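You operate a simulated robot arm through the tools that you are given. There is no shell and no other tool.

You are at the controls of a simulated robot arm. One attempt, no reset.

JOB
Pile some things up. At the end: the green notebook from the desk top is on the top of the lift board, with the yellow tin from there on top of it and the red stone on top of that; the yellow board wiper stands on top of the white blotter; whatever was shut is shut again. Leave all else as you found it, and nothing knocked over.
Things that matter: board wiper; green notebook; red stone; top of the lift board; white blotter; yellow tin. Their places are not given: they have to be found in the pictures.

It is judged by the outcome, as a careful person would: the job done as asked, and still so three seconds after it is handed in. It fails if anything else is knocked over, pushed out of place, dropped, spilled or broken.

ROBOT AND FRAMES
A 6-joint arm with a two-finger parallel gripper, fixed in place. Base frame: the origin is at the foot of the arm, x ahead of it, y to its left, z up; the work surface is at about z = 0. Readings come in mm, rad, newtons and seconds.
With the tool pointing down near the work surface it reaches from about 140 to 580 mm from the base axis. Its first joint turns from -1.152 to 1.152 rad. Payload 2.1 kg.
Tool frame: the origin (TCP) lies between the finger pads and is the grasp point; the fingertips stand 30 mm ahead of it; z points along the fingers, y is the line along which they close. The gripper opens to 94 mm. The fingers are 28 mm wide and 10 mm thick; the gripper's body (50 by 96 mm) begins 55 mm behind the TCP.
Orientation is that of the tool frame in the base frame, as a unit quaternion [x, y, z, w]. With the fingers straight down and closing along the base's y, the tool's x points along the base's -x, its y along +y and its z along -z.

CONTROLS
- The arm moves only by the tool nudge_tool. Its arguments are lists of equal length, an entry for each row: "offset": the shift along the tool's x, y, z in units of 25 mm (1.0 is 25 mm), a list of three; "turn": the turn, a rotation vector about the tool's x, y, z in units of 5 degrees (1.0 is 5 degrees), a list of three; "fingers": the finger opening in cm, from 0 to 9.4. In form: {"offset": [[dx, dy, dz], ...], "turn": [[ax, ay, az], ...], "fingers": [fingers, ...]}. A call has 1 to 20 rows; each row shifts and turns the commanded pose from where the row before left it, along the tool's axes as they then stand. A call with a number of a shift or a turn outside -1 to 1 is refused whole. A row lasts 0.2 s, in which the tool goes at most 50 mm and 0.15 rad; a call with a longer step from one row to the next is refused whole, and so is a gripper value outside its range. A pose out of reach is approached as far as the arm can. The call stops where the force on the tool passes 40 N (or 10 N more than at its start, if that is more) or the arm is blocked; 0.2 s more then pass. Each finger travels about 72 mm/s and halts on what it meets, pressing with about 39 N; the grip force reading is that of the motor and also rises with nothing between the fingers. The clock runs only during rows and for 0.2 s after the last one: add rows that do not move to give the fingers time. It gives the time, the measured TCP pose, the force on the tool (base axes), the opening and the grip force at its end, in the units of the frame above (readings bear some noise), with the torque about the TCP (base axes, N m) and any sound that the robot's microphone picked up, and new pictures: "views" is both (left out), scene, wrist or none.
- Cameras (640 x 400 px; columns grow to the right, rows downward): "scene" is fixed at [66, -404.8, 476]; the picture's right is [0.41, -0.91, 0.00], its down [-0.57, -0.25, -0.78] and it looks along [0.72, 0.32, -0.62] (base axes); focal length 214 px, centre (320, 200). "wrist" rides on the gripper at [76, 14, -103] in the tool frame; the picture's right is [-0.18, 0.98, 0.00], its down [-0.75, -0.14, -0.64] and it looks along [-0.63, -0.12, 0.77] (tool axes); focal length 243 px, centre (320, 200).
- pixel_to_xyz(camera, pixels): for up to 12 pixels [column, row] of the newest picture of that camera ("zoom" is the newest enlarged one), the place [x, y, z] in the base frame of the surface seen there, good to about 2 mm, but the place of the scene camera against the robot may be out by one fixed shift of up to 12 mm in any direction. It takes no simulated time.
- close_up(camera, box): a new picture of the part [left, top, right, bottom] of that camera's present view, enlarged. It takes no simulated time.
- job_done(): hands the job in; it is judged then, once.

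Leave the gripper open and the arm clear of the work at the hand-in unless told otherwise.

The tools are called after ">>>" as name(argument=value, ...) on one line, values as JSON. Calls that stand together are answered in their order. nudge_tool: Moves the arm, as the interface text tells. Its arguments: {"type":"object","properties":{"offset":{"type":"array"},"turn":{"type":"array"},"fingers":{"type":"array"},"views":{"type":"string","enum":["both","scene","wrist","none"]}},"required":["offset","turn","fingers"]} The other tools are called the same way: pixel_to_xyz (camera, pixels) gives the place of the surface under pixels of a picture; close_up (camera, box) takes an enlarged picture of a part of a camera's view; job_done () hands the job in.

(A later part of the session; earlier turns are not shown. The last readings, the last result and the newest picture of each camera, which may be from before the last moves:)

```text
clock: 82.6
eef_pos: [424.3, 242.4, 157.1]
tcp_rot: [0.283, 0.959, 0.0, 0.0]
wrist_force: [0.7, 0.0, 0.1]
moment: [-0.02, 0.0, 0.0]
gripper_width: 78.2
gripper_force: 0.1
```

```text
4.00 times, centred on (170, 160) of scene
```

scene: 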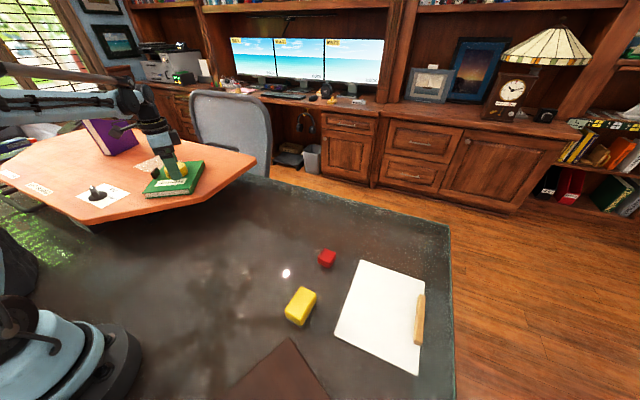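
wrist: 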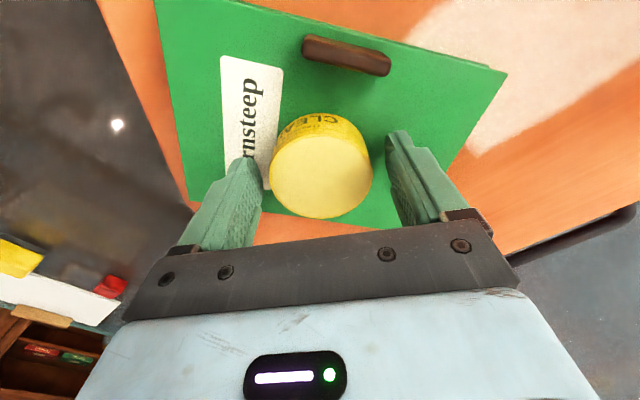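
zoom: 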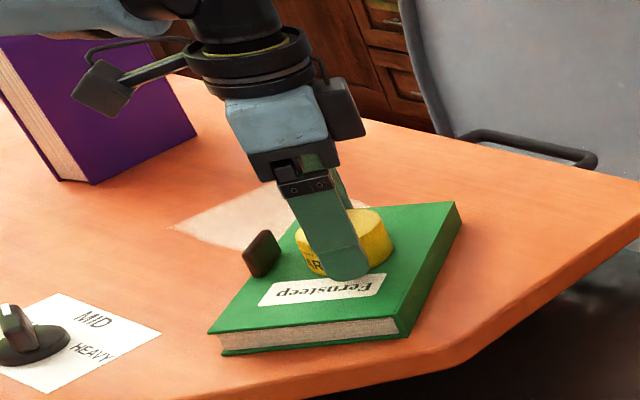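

The tin is standing free on the notebook. I'll rise straight up 95 mm, then travel toward the red stone near (398,-276).

>>> nudge_tool(offset=[[0, 0, -0.5], [0, 0, -0.9], [0, 0, -1], [0, 0, -1], [0, 0, -0.5], [0, 0, 0]], turn=[[0, 0, 0], [0, 0, 0], [0, 0, 0], [0, 0, 0], [0, 0, 0], [0, 0, 0]], fingers=[7.8, 7.8, 7.8, 7.8, 7.8, 7.8], views="wrist")

>>> close_up(camera="wrist", box=[180, 0, 480, 220])

```text
clock: 84.0
eef_pos: [423.9, 243.4, 255.9]
tcp_rot: [0.284, 0.959, 0.001, 0.001]
wrist_force: [0.1, 0.3, 0.6]
moment: [-0.03, -0.01, 0.03]
gripper_width: 78.1
gripper_force: 0.0
```

wrist: 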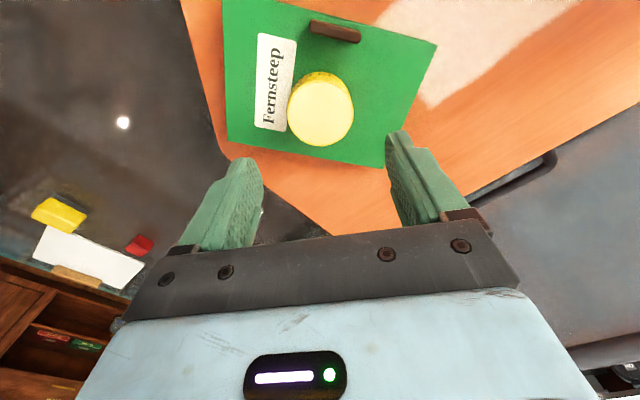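

```text
1.82 times, centred on (330, 110) of wrist
```

zoom: 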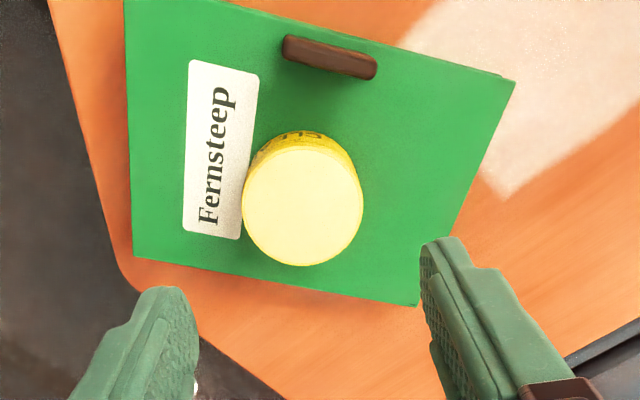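

The tin sits near the middle of the notebook. I'll read its exact place, then travel to the stone at this height.

>>> pixel_to_xyz(camera="zoom", pixels=[[247, 208], [360, 208], [303, 153], [303, 263], [263, 165], [343, 165], [263, 248], [343, 248], [303, 208]])

>>> nudge_tool(offset=[[-0.3, -0.5, 0], [-0.5, -0.86, 0], [-0.5, -0.86, 0], [-0.5, -0.86, 0], [-0.5, -0.86, 0], [-0.5, -0.86, 0], [-0.5, -0.86, 0], [-0.5, -0.86, 0], [-0.5, -0.86, 0], [-0.5, -0.86, 0], [-0.5, -0.86, 0], [-0.5, -0.86, 0], [-0.5, -0.86, 0], [-0.5, -0.86, 0], [-0.5, -0.86, 0], [-0.5, -0.86, 0], [-0.5, -0.86, 0], [-0.5, -0.86, 0], [-0.4, -0.7, 0], [0, 0, 0]], turn=[[0, 0, 0], [0, 0, 0], [0, 0, 0], [0, 0, 0], [0, 0, 0], [0, 0, 0], [0, 0, 0], [0, 0, 0], [0, 0, 0], [0, 0, 0], [0, 0, 0], [0, 0, 0], [0, 0, 0], [0, 0, 0], [0, 0, 0], [0, 0, 0], [0, 0, 0], [0, 0, 0], [0, 0, 0], [0, 0, 0]], fingers=[7.8, 7.8, 7.8, 7.8, 7.8, 7.8, 7.8, 7.8, 7.8, 7.8, 7.8, 7.8, 7.8, 7.8, 7.8, 7.8, 7.8, 7.8, 7.8, 7.8])

>>> close_up(camera="wrist", box=[180, 0, 480, 200])

```text
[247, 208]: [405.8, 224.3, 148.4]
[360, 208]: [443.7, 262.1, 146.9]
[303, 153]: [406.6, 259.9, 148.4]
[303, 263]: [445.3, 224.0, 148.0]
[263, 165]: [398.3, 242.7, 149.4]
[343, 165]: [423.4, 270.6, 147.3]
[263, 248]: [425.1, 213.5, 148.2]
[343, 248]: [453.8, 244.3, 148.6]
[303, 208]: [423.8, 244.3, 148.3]
```

```text
clock: 88.2
eef_pos: [402.8, -215.2, 254.6]
tcp_rot: [0.283, 0.959, 0.0, 0.001]
wrist_force: [0.7, 0.2, 0.0]
moment: [0.01, 0.01, -0.01]
gripper_width: 78.0
gripper_force: 0.0
```

scene: 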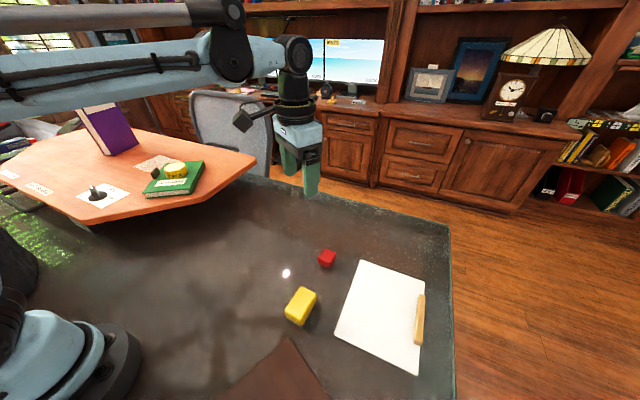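
wrist: 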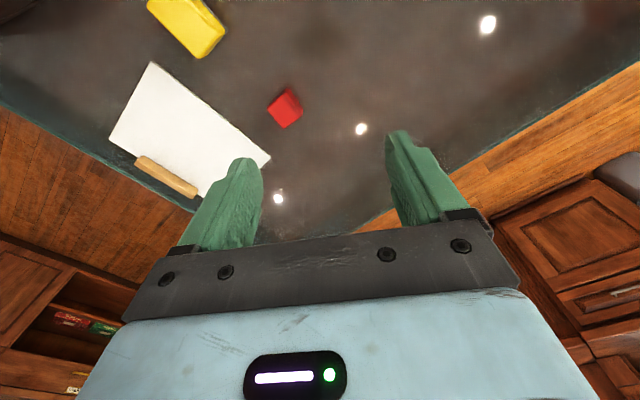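

```text
2.00 times, centred on (330, 100) of wrist
```

zoom: 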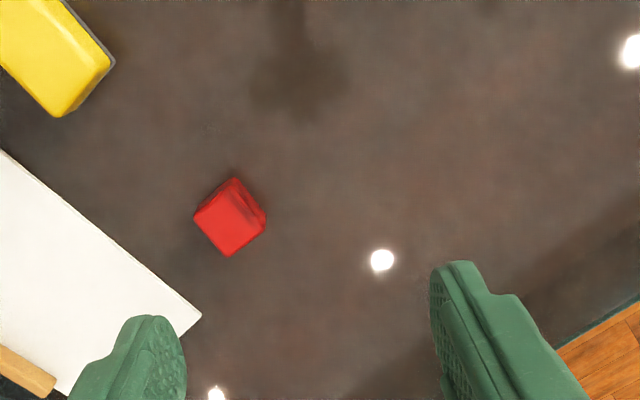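

The tin's top is at z≈148.2 with its centre at about (425.3,242.7). The red stone is at (230,215) in the enlarged picture. I'll read its corners.

>>> pixel_to_xyz(camera="zoom", pixels=[[198, 213], [228, 190], [260, 218], [228, 252], [228, 220], [235, 182], [264, 212], [240, 240], [212, 232], [212, 202], [245, 205]])

```text
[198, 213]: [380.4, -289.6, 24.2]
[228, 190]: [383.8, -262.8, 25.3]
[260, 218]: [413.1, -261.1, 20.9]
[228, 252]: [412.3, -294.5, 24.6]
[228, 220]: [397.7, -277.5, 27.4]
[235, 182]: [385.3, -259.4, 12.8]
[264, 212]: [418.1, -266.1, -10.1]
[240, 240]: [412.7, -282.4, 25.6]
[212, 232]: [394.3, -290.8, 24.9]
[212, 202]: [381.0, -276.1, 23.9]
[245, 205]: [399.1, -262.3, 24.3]
```

The stone is about 30×32 mm, nearly square to the base axes, with its centre at about (397.5,-277) and its top at z≈26. I'll turn 28° back, move above it, and descend to z≈130 with the fingers 55 mm open.

>>> nudge_tool(offset=[[0, 0, 0], [0, 0, 0], [0, 0, 0], [0, 0, 0], [0, 0, 0], [0, 0, 0], [0, -0.83, 0], [0, -0.83, 0], [0, -0.82, 0], [0, 0, 1], [0, 0, 1], [0, 0, 1], [0, 0, 1], [0, 0, 1], [0, 0, 0]], turn=[[0, 0, -1], [0, 0, -1], [0, 0, -1], [0, 0, -1], [0, 0, -1], [0, 0, -0.6], [0, 0, 0], [0, 0, 0], [0, 0, 0], [0, 0, 0], [0, 0, 0], [0, 0, 0], [0, 0, 0], [0, 0, 0], [0, 0, 0]], fingers=[7.8, 7.5, 7, 6.5, 6, 5.5, 5.5, 5.5, 5.5, 5.5, 5.5, 5.5, 5.5, 5.5, 5.5], views="wrist")

>>> close_up(camera="wrist", box=[240, 40, 400, 180])

```text
clock: 91.4
eef_pos: [396.2, -275.0, 130.9]
tcp_rot: [0.043, 0.999, 0.001, 0.001]
wrist_force: [0.9, -0.2, -0.1]
moment: [-0.01, 0.0, 0.01]
gripper_width: 55.1
gripper_force: 0.1
```

wrist: 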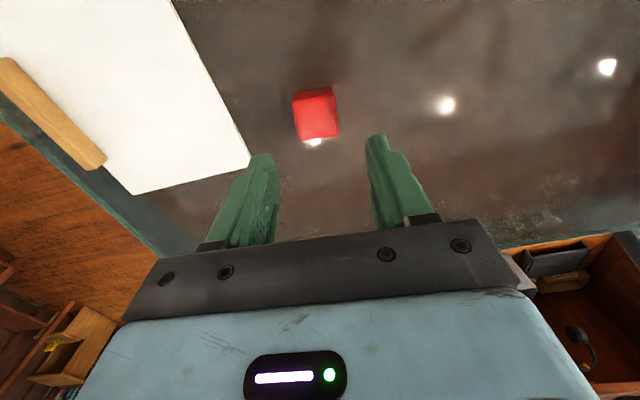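

```text
2.86 times, centred on (320, 110) of wrist
```

zoom: 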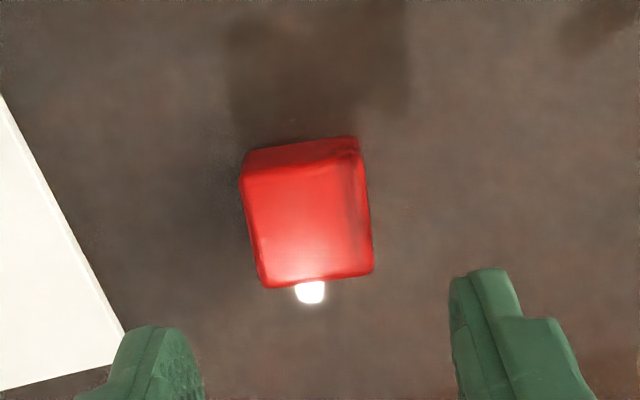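

>>> pixel_to_xyz(camera="zoom", pixels=[[246, 180], [355, 163], [369, 265], [266, 280], [306, 225], [250, 225], [362, 215], [300, 170], [318, 275], [247, 160], [355, 140]])

```text
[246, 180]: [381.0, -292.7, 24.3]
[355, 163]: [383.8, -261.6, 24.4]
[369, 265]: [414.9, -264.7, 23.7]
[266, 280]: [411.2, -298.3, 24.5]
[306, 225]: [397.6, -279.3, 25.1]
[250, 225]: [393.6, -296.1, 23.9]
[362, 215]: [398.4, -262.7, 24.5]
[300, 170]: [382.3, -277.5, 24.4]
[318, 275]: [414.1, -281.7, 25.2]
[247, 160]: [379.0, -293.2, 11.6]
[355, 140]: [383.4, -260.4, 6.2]
```

The stone's centre is at about (397.7,-279.3), turned about -8°. I'll correct by 3° and about 4.5 mm, then descend to z≈34.5, which puts the tips about 6 mm above the desk.

>>> nudge_tool(offset=[[0, 0, 0], [-0.083, -0.162, 0.4], [0, 0, 0.9], [0, 0, 0.9], [0, 0, 0.9], [0, 0, 0.5], [0, 0, 0.25], [0, 0, 0]], turn=[[0, 0, 0.6], [0, 0, 0], [0, 0, 0], [0, 0, 0], [0, 0, 0], [0, 0, 0], [0, 0, 0], [0, 0, 0]], fingers=[5.5, 5.5, 5.5, 5.5, 5.5, 5.5, 5.5, 5.5], views="wrist")

```text
clock: 93.2
eef_pos: [397.7, -279.5, 34.2]
tcp_rot: [0.069, 0.998, 0.001, 0.001]
wrist_force: [0.6, 0.6, 0.2]
moment: [-0.01, 0.02, 0.02]
gripper_width: 55.2
gripper_force: 0.0
```

wrist: 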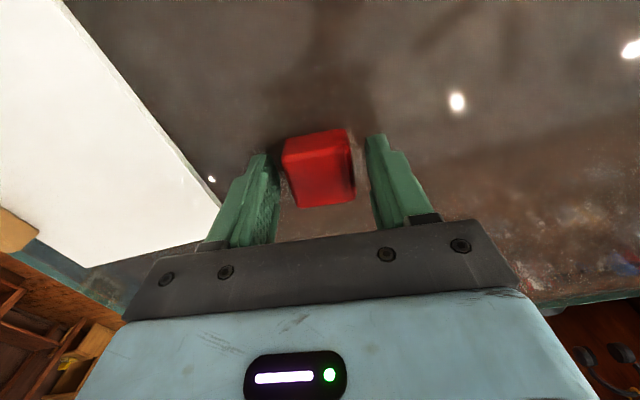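

The stone is between the fingers, so I'll close on it gradually.

>>> nudge_tool(offset=[[0, 0, 0], [0, 0, 0], [0, 0, 0], [0, 0, 0], [0, 0, 0]], turn=[[0, 0, 0], [0, 0, 0], [0, 0, 0], [0, 0, 0], [0, 0, 0]], fingers=[4.5, 3.6, 3, 2.4, 2.4], views="wrist")

```text
clock: 94.4
eef_pos: [398.3, -277.9, 34.3]
tcp_rot: [0.069, 0.998, 0.001, 0.001]
wrist_force: [-0.3, -0.1, -0.4]
moment: [0.0, 0.0, -0.02]
gripper_width: 37.2
gripper_force: 38.7
```

wrist: 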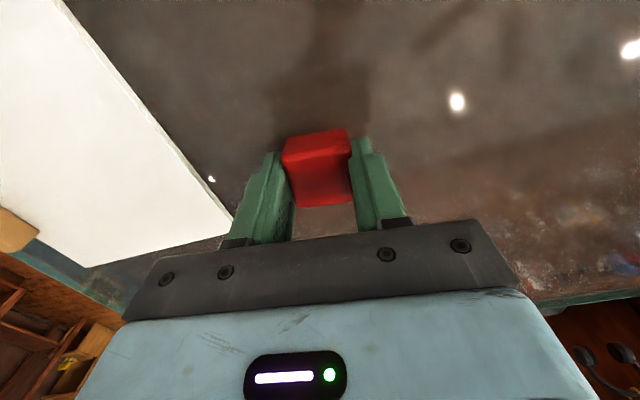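

It's held at a 37.2 mm opening. I'll look closely at how it sits between the fingers before lifting.

>>> close_up(camera="wrist", box=[240, 100, 400, 220])

>>> close_up(camera="scene", box=[280, 200, 380, 290])

```text
3.33 times, centred on (320, 160) of wrist
```

zoom: 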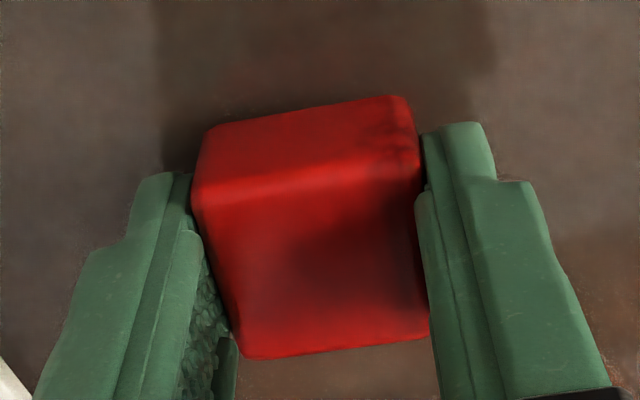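

```text
4.44 times, centred on (330, 245) of scene
```

zoom: 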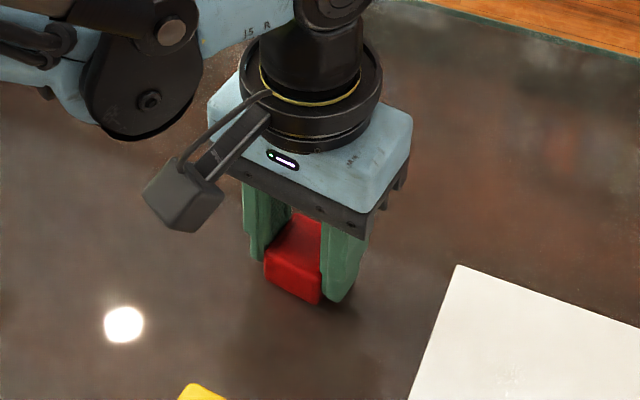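

The apparent twist is just the camera's own skew, and the stone sits flat between the pads. I'll lift it to about z 225.

>>> nudge_tool(offset=[[0, 0, -0.2], [0, 0, -0.5], [0, 0, -0.9], [0, 0, -0.9], [0, 0, -0.9], [0, 0, -0.9], [0, 0, -0.9], [0, 0, -0.9], [0, 0, -0.9], [0, 0, -0.6], [0, 0, 0]], turn=[[0, 0, 0], [0, 0, 0], [0, 0, 0], [0, 0, 0], [0, 0, 0], [0, 0, 0], [0, 0, 0], [0, 0, 0], [0, 0, 0], [0, 0, 0], [0, 0, 0]], fingers=[2.4, 2.4, 2.4, 2.4, 2.4, 2.4, 2.4, 2.4, 2.4, 2.4, 2.4])

```text
clock: 96.8
eef_pos: [397.8, -280.9, 223.4]
tcp_rot: [0.069, 0.998, 0.001, 0.001]
wrist_force: [0.4, -0.5, -1.1]
moment: [-0.01, -0.02, 0.0]
gripper_width: 37.1
gripper_force: 39.2
```

scene: 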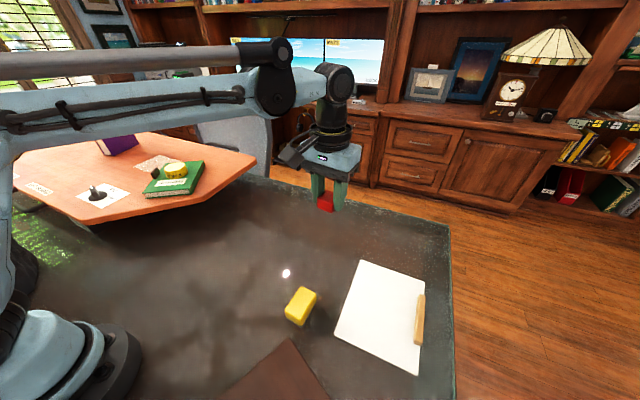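
wrist: 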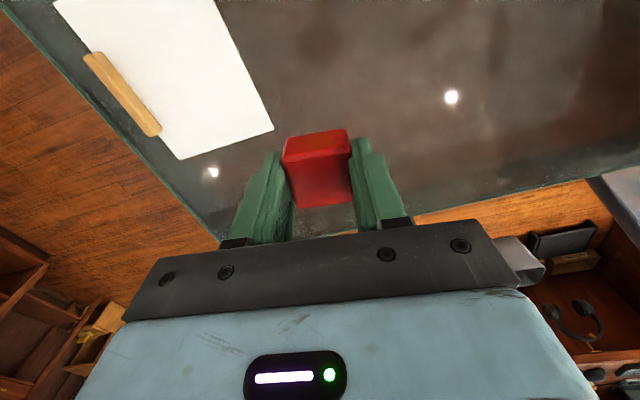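

The stone is lifted and weighs about 1.1 N. I'll carry it level at z≈224 toward the tin, stopping about 95 mm short.

>>> nudge_tool(offset=[[0.043, 0.5, 0], [0.083, 0.97, 0], [0.083, 0.97, 0], [0.083, 0.97, 0], [0.083, 0.97, 0], [0.083, 0.97, 0], [0.083, 0.97, 0], [0.083, 0.97, 0], [0.083, 0.97, 0], [0.083, 0.97, 0], [0.083, 0.97, 0], [0.083, 0.97, 0], [0.083, 0.97, 0], [0.083, 0.97, 0], [0.083, 0.97, 0], [0.083, 0.97, 0], [0.083, 0.97, 0], [0.083, 0.97, 0], [0, 0, 0]], turn=[[0, 0, 0], [0, 0, 0], [0, 0, 0], [0, 0, 0], [0, 0, 0], [0, 0, 0], [0, 0, 0], [0, 0, 0], [0, 0, 0], [0, 0, 0], [0, 0, 0], [0, 0, 0], [0, 0, 0], [0, 0, 0], [0, 0, 0], [0, 0, 0], [0, 0, 0], [0, 0, 0], [0, 0, 0]], fingers=[2.4, 2.4, 2.4, 2.4, 2.4, 2.4, 2.4, 2.4, 2.4, 2.4, 2.4, 2.4, 2.4, 2.4, 2.4, 2.4, 2.4, 2.4, 2.4])

```text
clock: 100.8
eef_pos: [421.1, 144.6, 224.2]
tcp_rot: [0.07, 0.998, 0.001, 0.001]
wrist_force: [0.2, -0.2, -1.6]
moment: [0.06, 0.02, -0.03]
gripper_width: 37.1
gripper_force: 39.1
```

scene: 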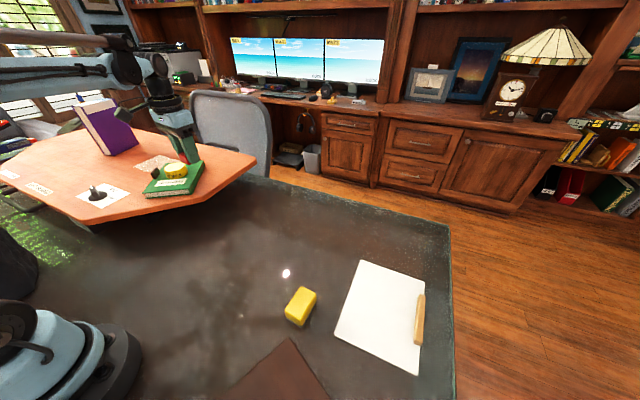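
wrist: 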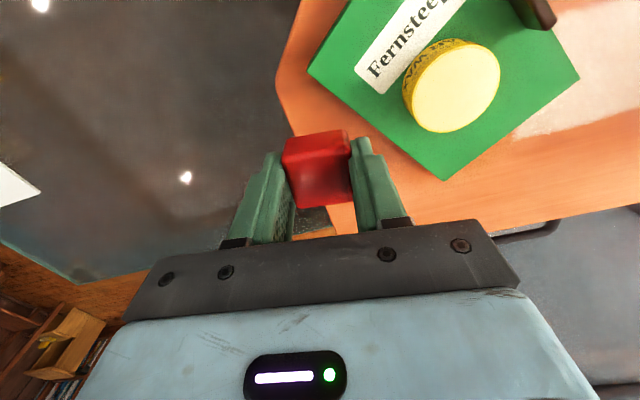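

I'll read the tin's centre once more from here before moving over it.

>>> pixel_to_xyz(camera="wrist", pixels=[[456, 86], [416, 95], [497, 78], [470, 46], [440, 129], [425, 65], [487, 108], [488, 55], [418, 118]])

```text
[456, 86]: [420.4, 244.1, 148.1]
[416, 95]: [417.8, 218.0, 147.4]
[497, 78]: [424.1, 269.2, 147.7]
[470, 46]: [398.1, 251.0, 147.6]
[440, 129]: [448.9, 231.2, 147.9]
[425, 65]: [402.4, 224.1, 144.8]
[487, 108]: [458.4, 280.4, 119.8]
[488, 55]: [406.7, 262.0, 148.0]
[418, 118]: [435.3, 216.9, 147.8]
```

The tin's centre is confirmed at about (425,242.5). I'll move the last stretch to above it, at the same height.

>>> nudge_tool(offset=[[0.06, 0.6, 0], [0.09, 0.9, 0], [0.09, 0.9, 0], [0.09, 0.9, 0], [0.054, 0.6, 0], [0, 0, 0], [0, 0, 0]], turn=[[0, 0, 0], [0, 0, 0], [0, 0, 0], [0, 0, 0], [0, 0, 0], [0, 0, 0], [0, 0, 0]], fingers=[2.4, 2.4, 2.4, 2.4, 2.4, 2.4, 2.4])

>>> close_up(camera="scene", box=[120, 90, 240, 210])

```text
clock: 102.4
eef_pos: [423.1, 242.1, 222.2]
tcp_rot: [0.069, 0.998, 0.0, 0.001]
wrist_force: [0.3, -0.4, 0.1]
moment: [-0.02, -0.01, 0.02]
gripper_width: 36.9
gripper_force: 39.2
```

scene: 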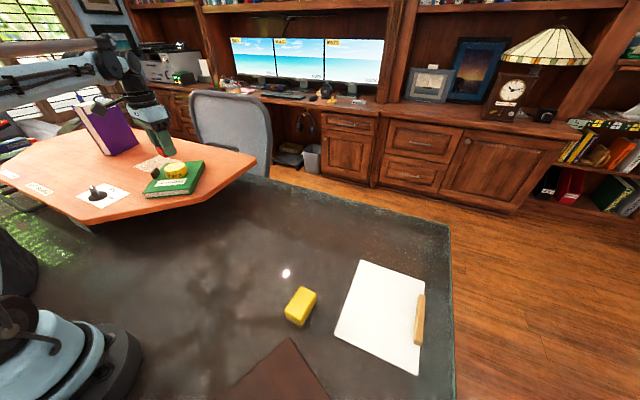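
wrist: 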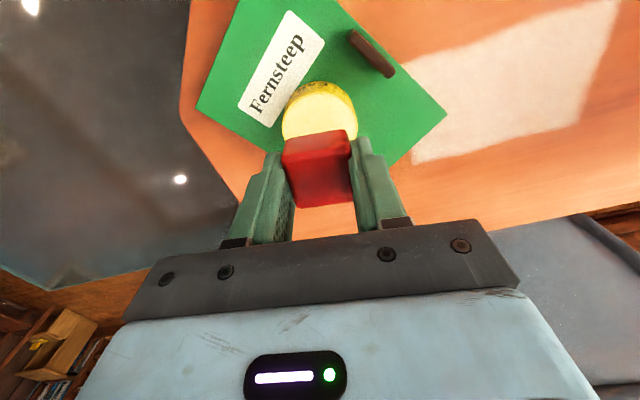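

```text
3.33 times, centred on (180, 150) of scene
```

zoom: 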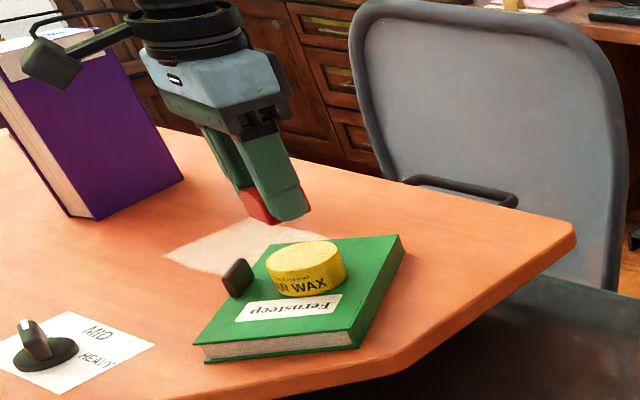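

I'm over the tin, which is labelled "CLEAR WAX". I'll descend to about z 190; contact is expected near 184.

>>> nudge_tool(offset=[[-0.05, 0, 0.3], [0, 0, 0.5], [0, 0, 0.35], [0, 0, 0.13], [0, 0, 0]], turn=[[0, 0, 0], [0, 0, 0], [0, 0, 0], [0, 0, 0], [0, 0, 0]], fingers=[2.4, 2.4, 2.4, 2.4, 2.4])

>>> close_up(camera="scene", box=[130, 110, 230, 200])

>>> close_up(camera="wrist", box=[240, 60, 420, 220])

```text
clock: 103.6
eef_pos: [426.0, 243.1, 192.9]
tcp_rot: [0.069, 0.998, 0.0, 0.001]
wrist_force: [0.7, 0.5, -0.4]
moment: [0.01, 0.05, -0.01]
gripper_width: 36.9
gripper_force: 39.0
```

scene: 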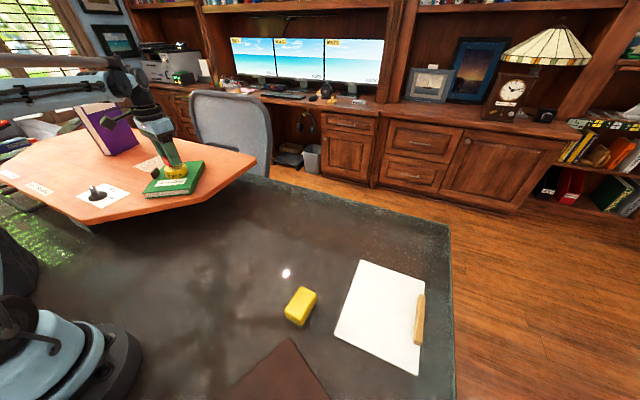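
wrist: 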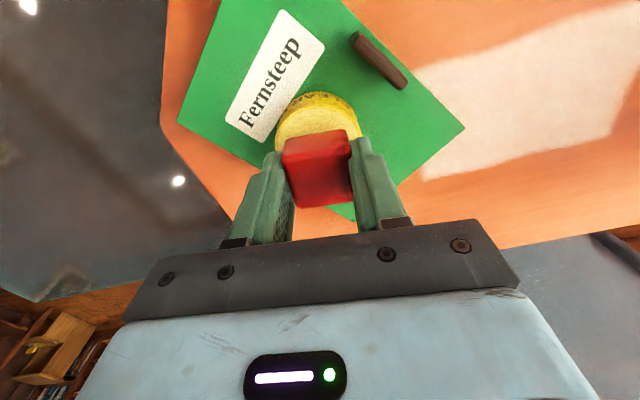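

```text
4.44 times, centred on (180, 155) of scene
```

zoom: 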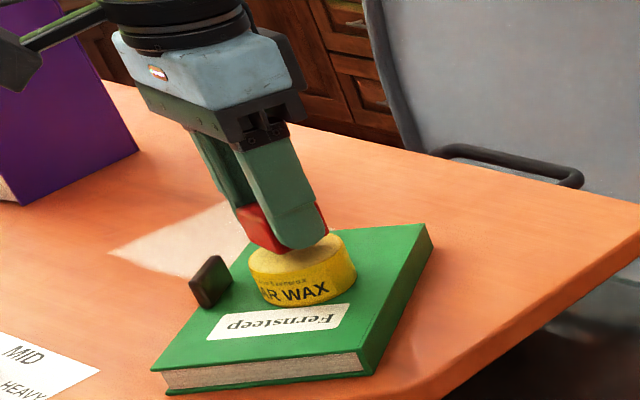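

```text
2.50 times, centred on (330, 140) of wrist
```

zoom: 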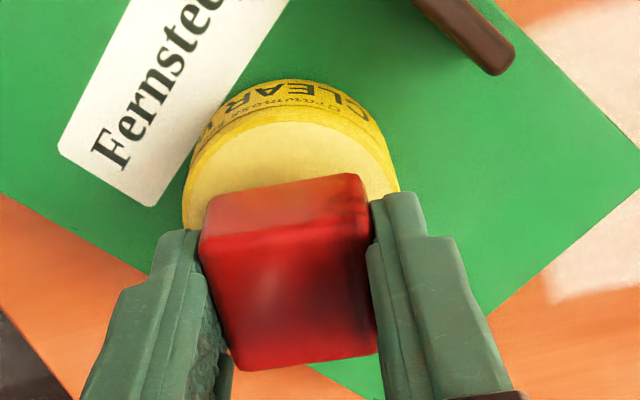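

It's well aligned. I'll go down 5 mm, then 1 mm at a time.

>>> nudge_tool(offset=[[0, 0, 0.2], [0, 0, 0]], turn=[[0, 0, 0], [0, 0, 0]], fingers=[2.4, 2.4], views="none")

```text
clock: 104.2
eef_pos: [426.2, 243.0, 187.2]
tcp_rot: [0.068, 0.998, 0.001, 0.001]
wrist_force: [0.2, 0.4, -0.9]
moment: [0.0, 0.03, 0.01]
gripper_width: 36.9
gripper_force: 39.2
```

No contact yet, so another 1 mm.

>>> nudge_tool(offset=[[0, 0, 0.04], [0, 0, 0]], turn=[[0, 0, 0], [0, 0, 0]], fingers=[2.4, 2.4], views="none")

```text
clock: 104.8
eef_pos: [425.1, 242.3, 185.9]
tcp_rot: [0.07, 0.998, 0.001, 0.001]
wrist_force: [-0.4, -0.6, -0.4]
moment: [0.01, -0.04, 0.0]
gripper_width: 36.9
gripper_force: 38.5
```

Another 1 mm down.

>>> nudge_tool(offset=[[0, 0, 0.04], [0, 0, 0]], turn=[[0, 0, 0], [0, 0, 0]], fingers=[2.4, 2.4], views="none")

```text
clock: 105.4
eef_pos: [425.6, 241.5, 185.3]
tcp_rot: [0.069, 0.998, 0.0, 0.002]
wrist_force: [-0.2, 0.5, -0.7]
moment: [0.03, 0.0, -0.03]
gripper_width: 37.0
gripper_force: 39.0
```

Another 0.75 mm down.

>>> nudge_tool(offset=[[0, 0, 0.03], [0, 0, 0]], turn=[[0, 0, 0], [0, 0, 0]], fingers=[2.4, 2.4], views="none")

```text
clock: 106.0
eef_pos: [424.9, 242.6, 184.9]
tcp_rot: [0.07, 0.998, 0.001, 0.0]
wrist_force: [-0.5, -1.0, -0.4]
moment: [0.0, 0.03, 0.0]
gripper_width: 37.1
gripper_force: 38.8
```

Another 0.75 mm down.

>>> nudge_tool(offset=[[0, 0, 0.03], [0, 0, 0]], turn=[[0, 0, 0], [0, 0, 0]], fingers=[2.4, 2.4], views="none")

```text
clock: 106.6
eef_pos: [424.3, 241.9, 183.1]
tcp_rot: [0.069, 0.998, 0.001, 0.001]
wrist_force: [-0.3, 0.3, 6.1]
moment: [0.0, 0.01, 0.01]
gripper_width: 37.1
gripper_force: 39.0
```

Contact at +6 N, so the stone rests on the tin. I'll ease off 0.25 mm and open the fingers gently to 55 mm.

>>> nudge_tool(offset=[[0, 0, -0.01], [0, 0, 0], [0, 0, 0], [0, 0, 0], [0, 0, 0]], turn=[[0, 0, 0], [0, 0, 0], [0, 0, 0], [0, 0, 0], [0, 0, 0]], fingers=[2.4, 4.2, 4.9, 5.5, 5.5])

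>>> close_up(camera="scene", box=[130, 110, 230, 200])

>>> close_up(camera="wrist", box=[240, 60, 420, 220])

```text
clock: 107.8
eef_pos: [425.4, 242.2, 183.2]
tcp_rot: [0.069, 0.998, 0.001, 0.001]
wrist_force: [-0.4, 0.4, 0.0]
moment: [0.01, -0.04, -0.01]
gripper_width: 55.1
gripper_force: 0.1
```

scene: 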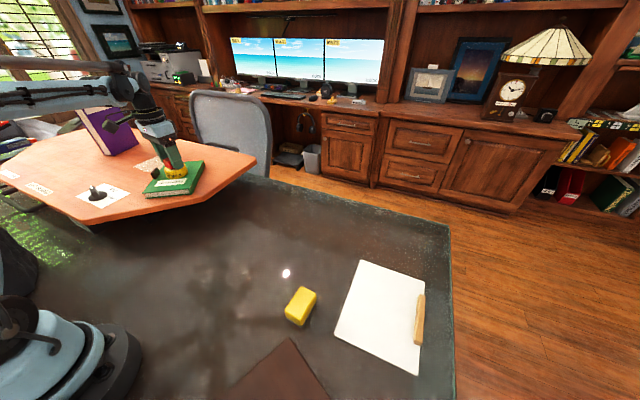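
wrist: 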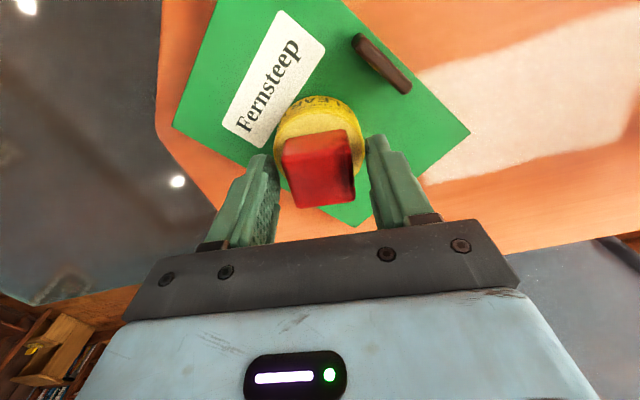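

```text
4.44 times, centred on (180, 155) of scene
```

zoom: 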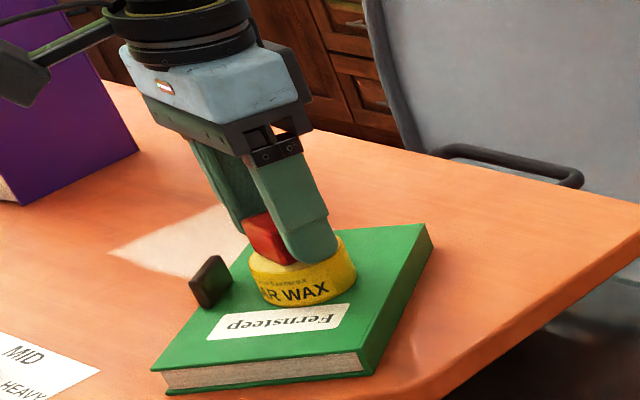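

```text
2.50 times, centred on (330, 140) of wrist
```

zoom: 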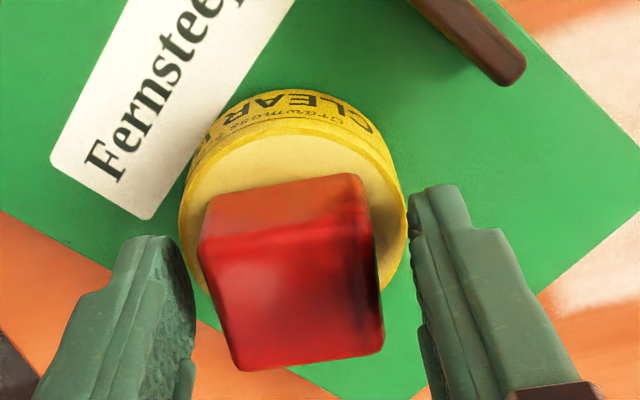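

The stone stands on the tin. I'll rise straight up 75 mm.

>>> nudge_tool(offset=[[0, 0, -0.3], [0, 0, -0.7], [0, 0, -1], [0, 0, -1], [0, 0, 0]], turn=[[0, 0, 0], [0, 0, 0], [0, 0, 0], [0, 0, 0], [0, 0, 0]], fingers=[5.5, 5.5, 5.5, 5.5, 5.5])

>>> close_up(camera="wrist", box=[200, 0, 440, 200])

>>> close_up(camera="scene", box=[130, 110, 230, 200])

```text
clock: 109.0
eef_pos: [425.7, 242.6, 260.1]
tcp_rot: [0.069, 0.998, 0.0, 0.001]
wrist_force: [-0.3, -0.5, 0.4]
moment: [-0.03, 0.02, 0.01]
gripper_width: 54.9
gripper_force: 0.1
```

scene: 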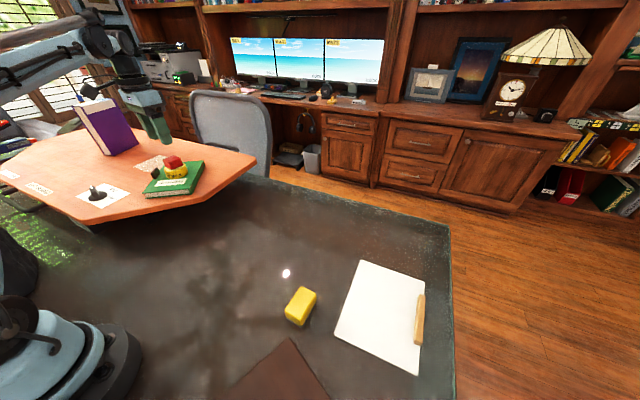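
wrist: 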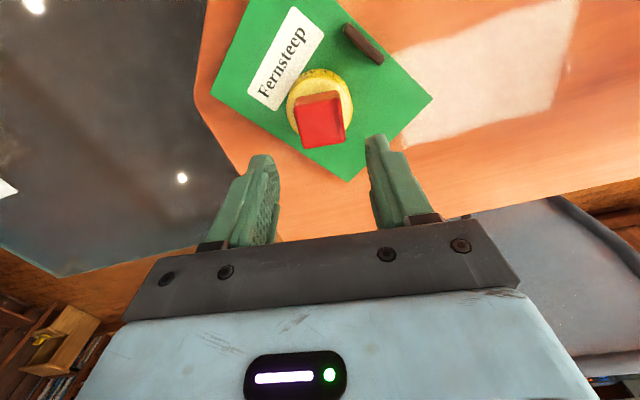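

```text
2.00 times, centred on (320, 100) of wrist
```

zoom: 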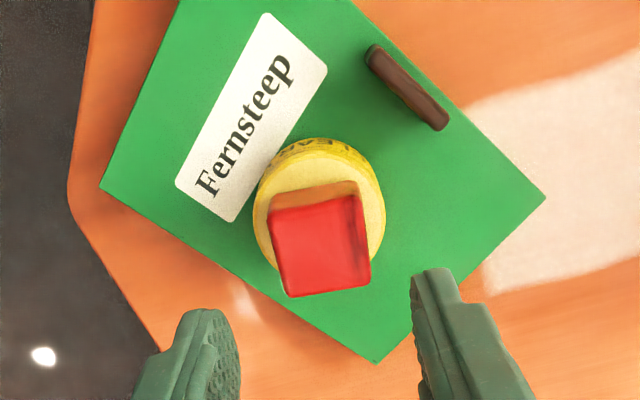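

```text
4.44 times, centred on (180, 155) of scene
```

zoom: 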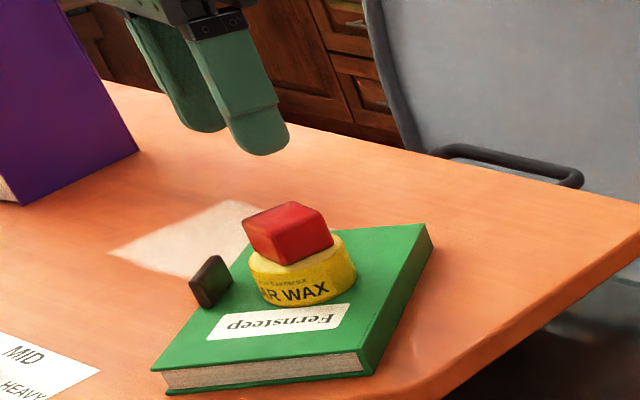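

The stack of notebook, tin and stone stands well. Next is the yellow wiper near (259,-277). I'll travel at z≈260 toward it.

>>> nudge_tool(offset=[[0.1, -0.5, 0], [0.185, -0.97, 0], [0.185, -0.97, 0], [0.185, -0.97, 0], [0.185, -0.97, 0], [0.185, -0.97, 0], [0.185, -0.97, 0], [0.185, -0.97, 0], [0.185, -0.97, 0], [0.185, -0.97, 0], [0.185, -0.97, 0], [0.185, -0.97, 0], [0.185, -0.97, 0], [0.185, -0.97, 0], [0.185, -0.97, 0], [0.185, -0.97, 0], [0.185, -0.97, 0], [0.185, -0.97, 0], [0.185, -0.97, 0], [0, 0, 0]], turn=[[0, 0, 0], [0, 0, 0], [0, 0, 0], [0, 0, 0], [0, 0, 0], [0, 0, 0], [0, 0, 0], [0, 0, 0], [0, 0, 0], [0, 0, 0], [0, 0, 0], [0, 0, 0], [0, 0, 0], [0, 0, 0], [0, 0, 0], [0, 0, 0], [0, 0, 0], [0, 0, 0], [0, 0, 0], [0, 0, 0]], fingers=[5.5, 5.5, 5.5, 5.5, 5.5, 5.5, 5.5, 5.5, 5.5, 5.5, 5.5, 5.5, 5.5, 5.5, 5.5, 5.5, 5.5, 5.5, 5.5, 5.5], views="wrist")

>>> close_up(camera="wrist", box=[0, 0, 320, 200])

```text
clock: 113.2
eef_pos: [279.3, -189.9, 256.8]
tcp_rot: [0.069, 0.998, 0.001, 0.001]
wrist_force: [0.4, 0.0, 0.6]
moment: [0.03, 0.0, 0.03]
gripper_width: 54.7
gripper_force: 0.1
```

wrist: 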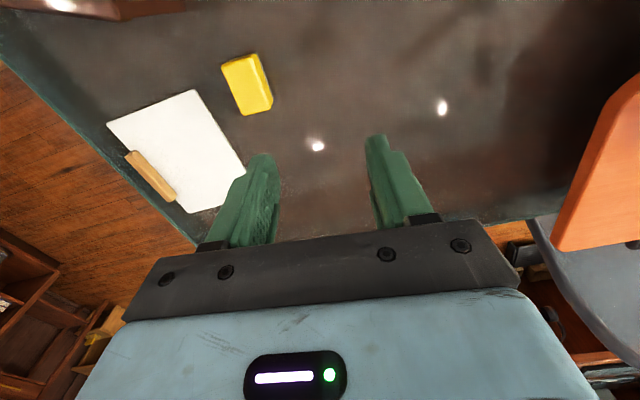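

```text
2.00 times, centred on (160, 100) of wrist
```

zoom: 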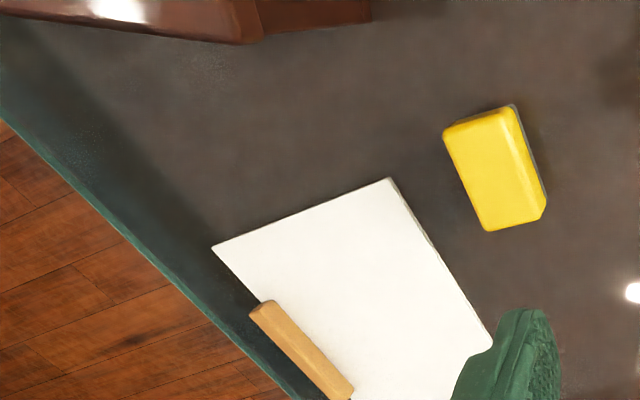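

The wiper and blotter are both in view, so I'll read their corners.

>>> pixel_to_xyz(camera="zoom", pixels=[[448, 136], [498, 113], [530, 216], [488, 226], [490, 170], [218, 246], [388, 183], [482, 340], [262, 305], [345, 390], [350, 280], [543, 205]])

```text
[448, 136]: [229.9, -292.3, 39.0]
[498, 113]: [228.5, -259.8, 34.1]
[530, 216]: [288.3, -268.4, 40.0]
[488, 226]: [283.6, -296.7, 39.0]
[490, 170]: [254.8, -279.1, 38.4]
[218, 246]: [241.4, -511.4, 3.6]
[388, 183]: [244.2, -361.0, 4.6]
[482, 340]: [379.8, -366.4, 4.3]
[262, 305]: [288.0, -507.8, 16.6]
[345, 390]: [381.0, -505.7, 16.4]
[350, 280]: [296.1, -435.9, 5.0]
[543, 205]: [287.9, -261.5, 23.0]
```

Here's what I read:
- **Wiper:** its long axis runs about -4.7° from x, it's about 60×35 mm, centred at about (258,-278), with its top at z≈39.
- **Blotter:** its top is at z≈4.5, spanning x 241–425 and y -511 to -361, with the wooden strip along y≈-505.

I'll hold the wiper by its two ends with the camera side turned away from the chest, so I'll move above it and turn 87° clockwise at height.

>>> nudge_tool(offset=[[0.18, -0.8, 0], [0.18, -0.9, 0], [0, -0.9, 0], [0, -1, 0], [0, 0, 0], [0, 0, 0], [0, 0, 0], [0, 0, 0], [0, 0, 0], [0, 0, 0], [0, 0, 0], [0, 0, 0], [0, 0, 0], [0, 0, 0]], turn=[[0, 0, 0], [0, 0, 0], [0, 0, 0], [0, 0, 0], [0, 0, 1], [0, 0, 1], [0, 0, 1], [0, 0, 1], [0, 0, 1], [0, 0, 1], [0, 0, 1], [0, 0, 1], [0, 0, 1], [0, 0, 0]], fingers=[5.5, 5.5, 6, 6.5, 7, 7.5, 8, 8.5, 9, 9, 9, 9, 9, 9], views="none")

>>> nudge_tool(offset=[[0, 0, 0], [0, 0, 0], [0, 0, 0], [0, 0, 0], [0, 0, 0], [0, 0, 0], [0, 0, 0], [0, 0, 0], [0, 0, 0], [0, 0, 1], [0, 0, 1], [0, 0, 1], [0, 0, 0]], turn=[[0, 0, 1], [0, 0, 1], [0, 0, 1], [0, 0, 1], [0, 0, 1], [0, 0, 1], [0, 0, 1], [0, 0, 1], [0, 0, 0.36], [0, 0, 0], [0, 0, 0], [0, 0, 0], [0, 0, 0]], fingers=[9, 9, 9, 9, 9, 9, 9, 9, 9, 9, 9, 9, 9])

>>> close_up(camera="wrist", box=[200, 20, 440, 200])

```text
clock: 116.2
eef_pos: [257.8, -277.6, 257.5]
tcp_rot: [0.447, 0.895, 0.0, 0.0]
wrist_force: [-0.2, 0.3, 0.1]
moment: [0.0, 0.02, -0.03]
gripper_width: 89.8
gripper_force: 0.1
```

```text
clock: 119.0
eef_pos: [257.4, -277.1, 183.0]
tcp_rot: [0.736, 0.677, 0.002, 0.0]
wrist_force: [0.4, -0.1, -0.5]
moment: [-0.01, -0.02, 0.0]
gripper_width: 89.9
gripper_force: 0.1
```

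scene: 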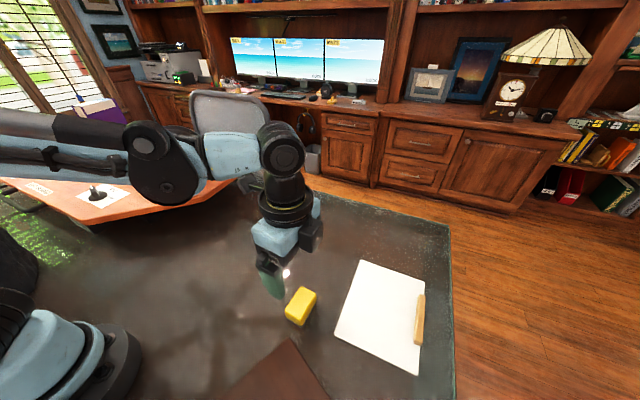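
wrist: 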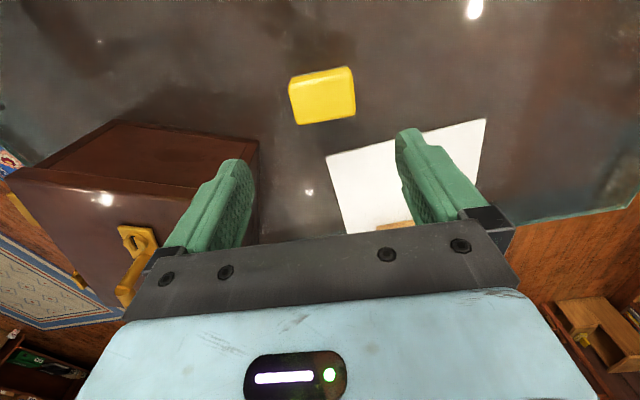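

```text
2.22 times, centred on (320, 110) of wrist
```

zoom: 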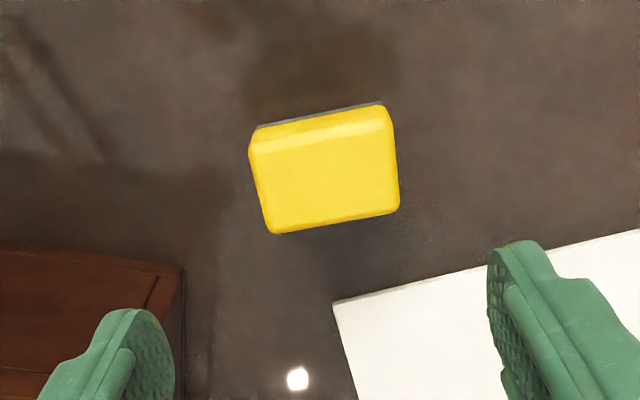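

>>> pixel_to_xyz(camera="zoom", pixels=[[255, 158], [385, 130], [395, 205], [274, 228], [325, 178], [252, 150], [392, 122], [250, 165], [398, 170], [320, 115], [182, 280]])

```text
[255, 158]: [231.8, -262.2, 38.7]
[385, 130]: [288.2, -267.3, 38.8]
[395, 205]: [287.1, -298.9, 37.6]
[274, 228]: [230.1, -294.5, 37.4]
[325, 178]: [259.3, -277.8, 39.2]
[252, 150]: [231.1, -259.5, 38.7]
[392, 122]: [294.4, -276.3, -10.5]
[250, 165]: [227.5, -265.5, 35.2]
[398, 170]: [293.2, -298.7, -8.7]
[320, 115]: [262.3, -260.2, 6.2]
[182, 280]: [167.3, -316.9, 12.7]
```

The wiper's centre is at about (259.3,-280.5), already well aligned. I'll shift about 4 mm and descend to z≈44, with the tips at about z 14 beside its ends.

>>> nudge_tool(offset=[[-0.13, 0.087, 0.5], [0, 0, 1], [0, 0, 1], [0, 0, 1], [0, 0, 0.9], [0, 0, 0.7], [0, 0, 0.4], [0, 0, 0]], turn=[[0, 0, 0], [0, 0, 0], [0, 0, 0], [0, 0, 0], [0, 0, 0], [0, 0, 0], [0, 0, 0], [0, 0, 0]], fingers=[9, 9, 9, 9, 9, 9, 9, 9])

>>> close_up(camera="scene", box=[200, 220, 380, 400])

```text
clock: 120.8
eef_pos: [259.4, -280.9, 45.3]
tcp_rot: [0.736, 0.677, 0.001, 0.0]
wrist_force: [-0.1, -0.3, -0.3]
moment: [0.0, 0.03, 0.0]
gripper_width: 90.1
gripper_force: 0.1
```

scene: 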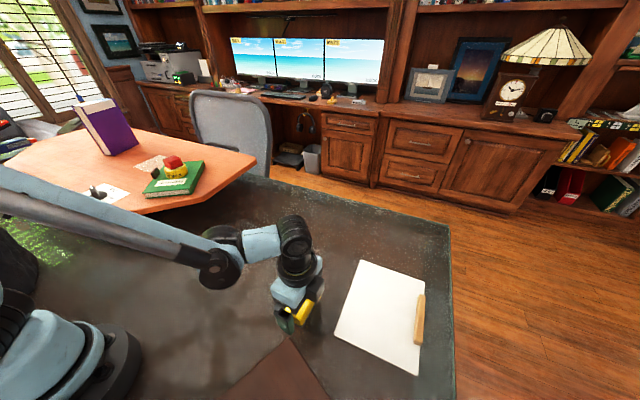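
wrist: 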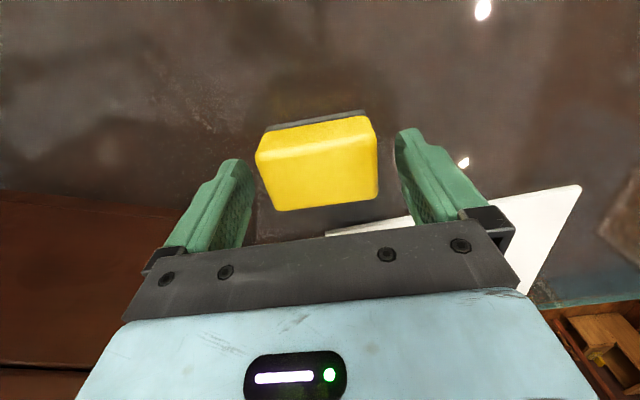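

```text
2.22 times, centred on (290, 310) of scene
```

zoom: 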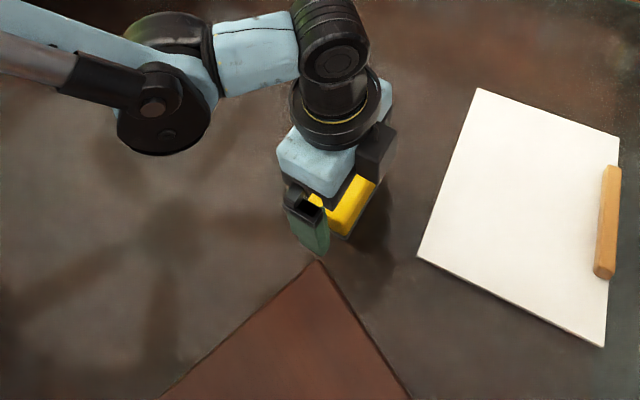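

The wiper is between the fingers, so I'll close on it gradually.

>>> nudge_tool(offset=[[0, 0, 0], [0, 0, 0], [0, 0, 0], [0, 0, 0], [0, 0, 0], [0, 0, 0]], turn=[[0, 0, 0], [0, 0, 0], [0, 0, 0], [0, 0, 0], [0, 0, 0], [0, 0, 0]], fingers=[8, 7.2, 6.5, 5.8, 5.2, 5.2], views="wrist")

```text
clock: 122.2
eef_pos: [259.9, -280.6, 45.1]
tcp_rot: [0.736, 0.677, 0.002, -0.001]
wrist_force: [0.0, -0.2, 1.1]
moment: [0.02, 0.08, 0.01]
gripper_width: 63.1
gripper_force: 39.5
```

wrist: 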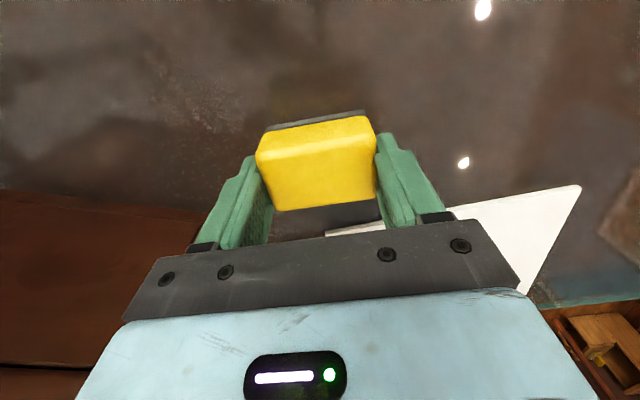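

The wiper is held at a 63 mm opening. I'll lift it to about z 110 and check.

>>> nudge_tool(offset=[[0, 0, -0.2], [0, 0, -0.4], [0, 0, -0.7], [0, 0, -0.8], [0, 0, -0.5], [0, 0, 0]], turn=[[0, 0, 0], [0, 0, 0], [0, 0, 0], [0, 0, 0], [0, 0, 0], [0, 0, 0]], fingers=[5.2, 5.2, 5.2, 5.2, 5.2, 5.2])

>>> close_up(camera="scene", box=[200, 200, 460, 400])

```text
clock: 123.6
eef_pos: [258.6, -280.8, 110.9]
tcp_rot: [0.736, 0.677, 0.002, 0.0]
wrist_force: [-0.3, 0.9, 0.1]
moment: [0.0, 0.0, -0.03]
gripper_width: 62.7
gripper_force: 39.6
```

scene: 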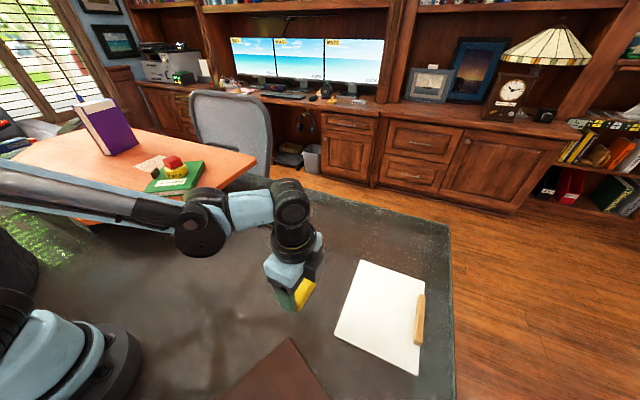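
wrist: 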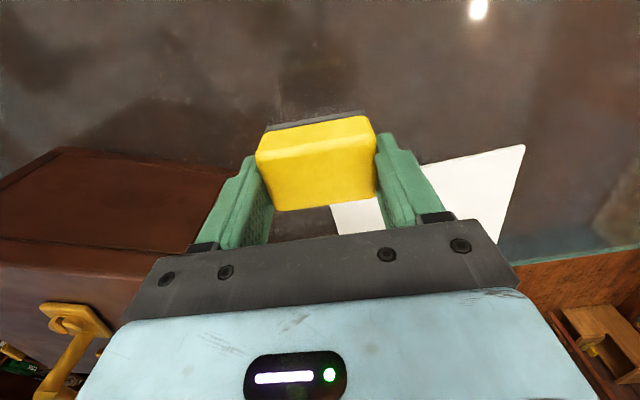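

```text
2.00 times, centred on (330, 300) of scene
```

zoom: 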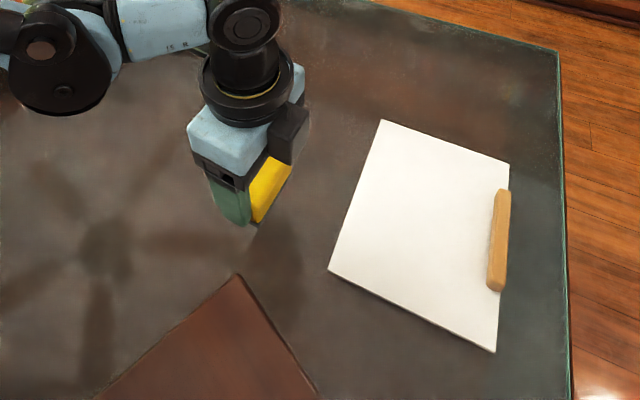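

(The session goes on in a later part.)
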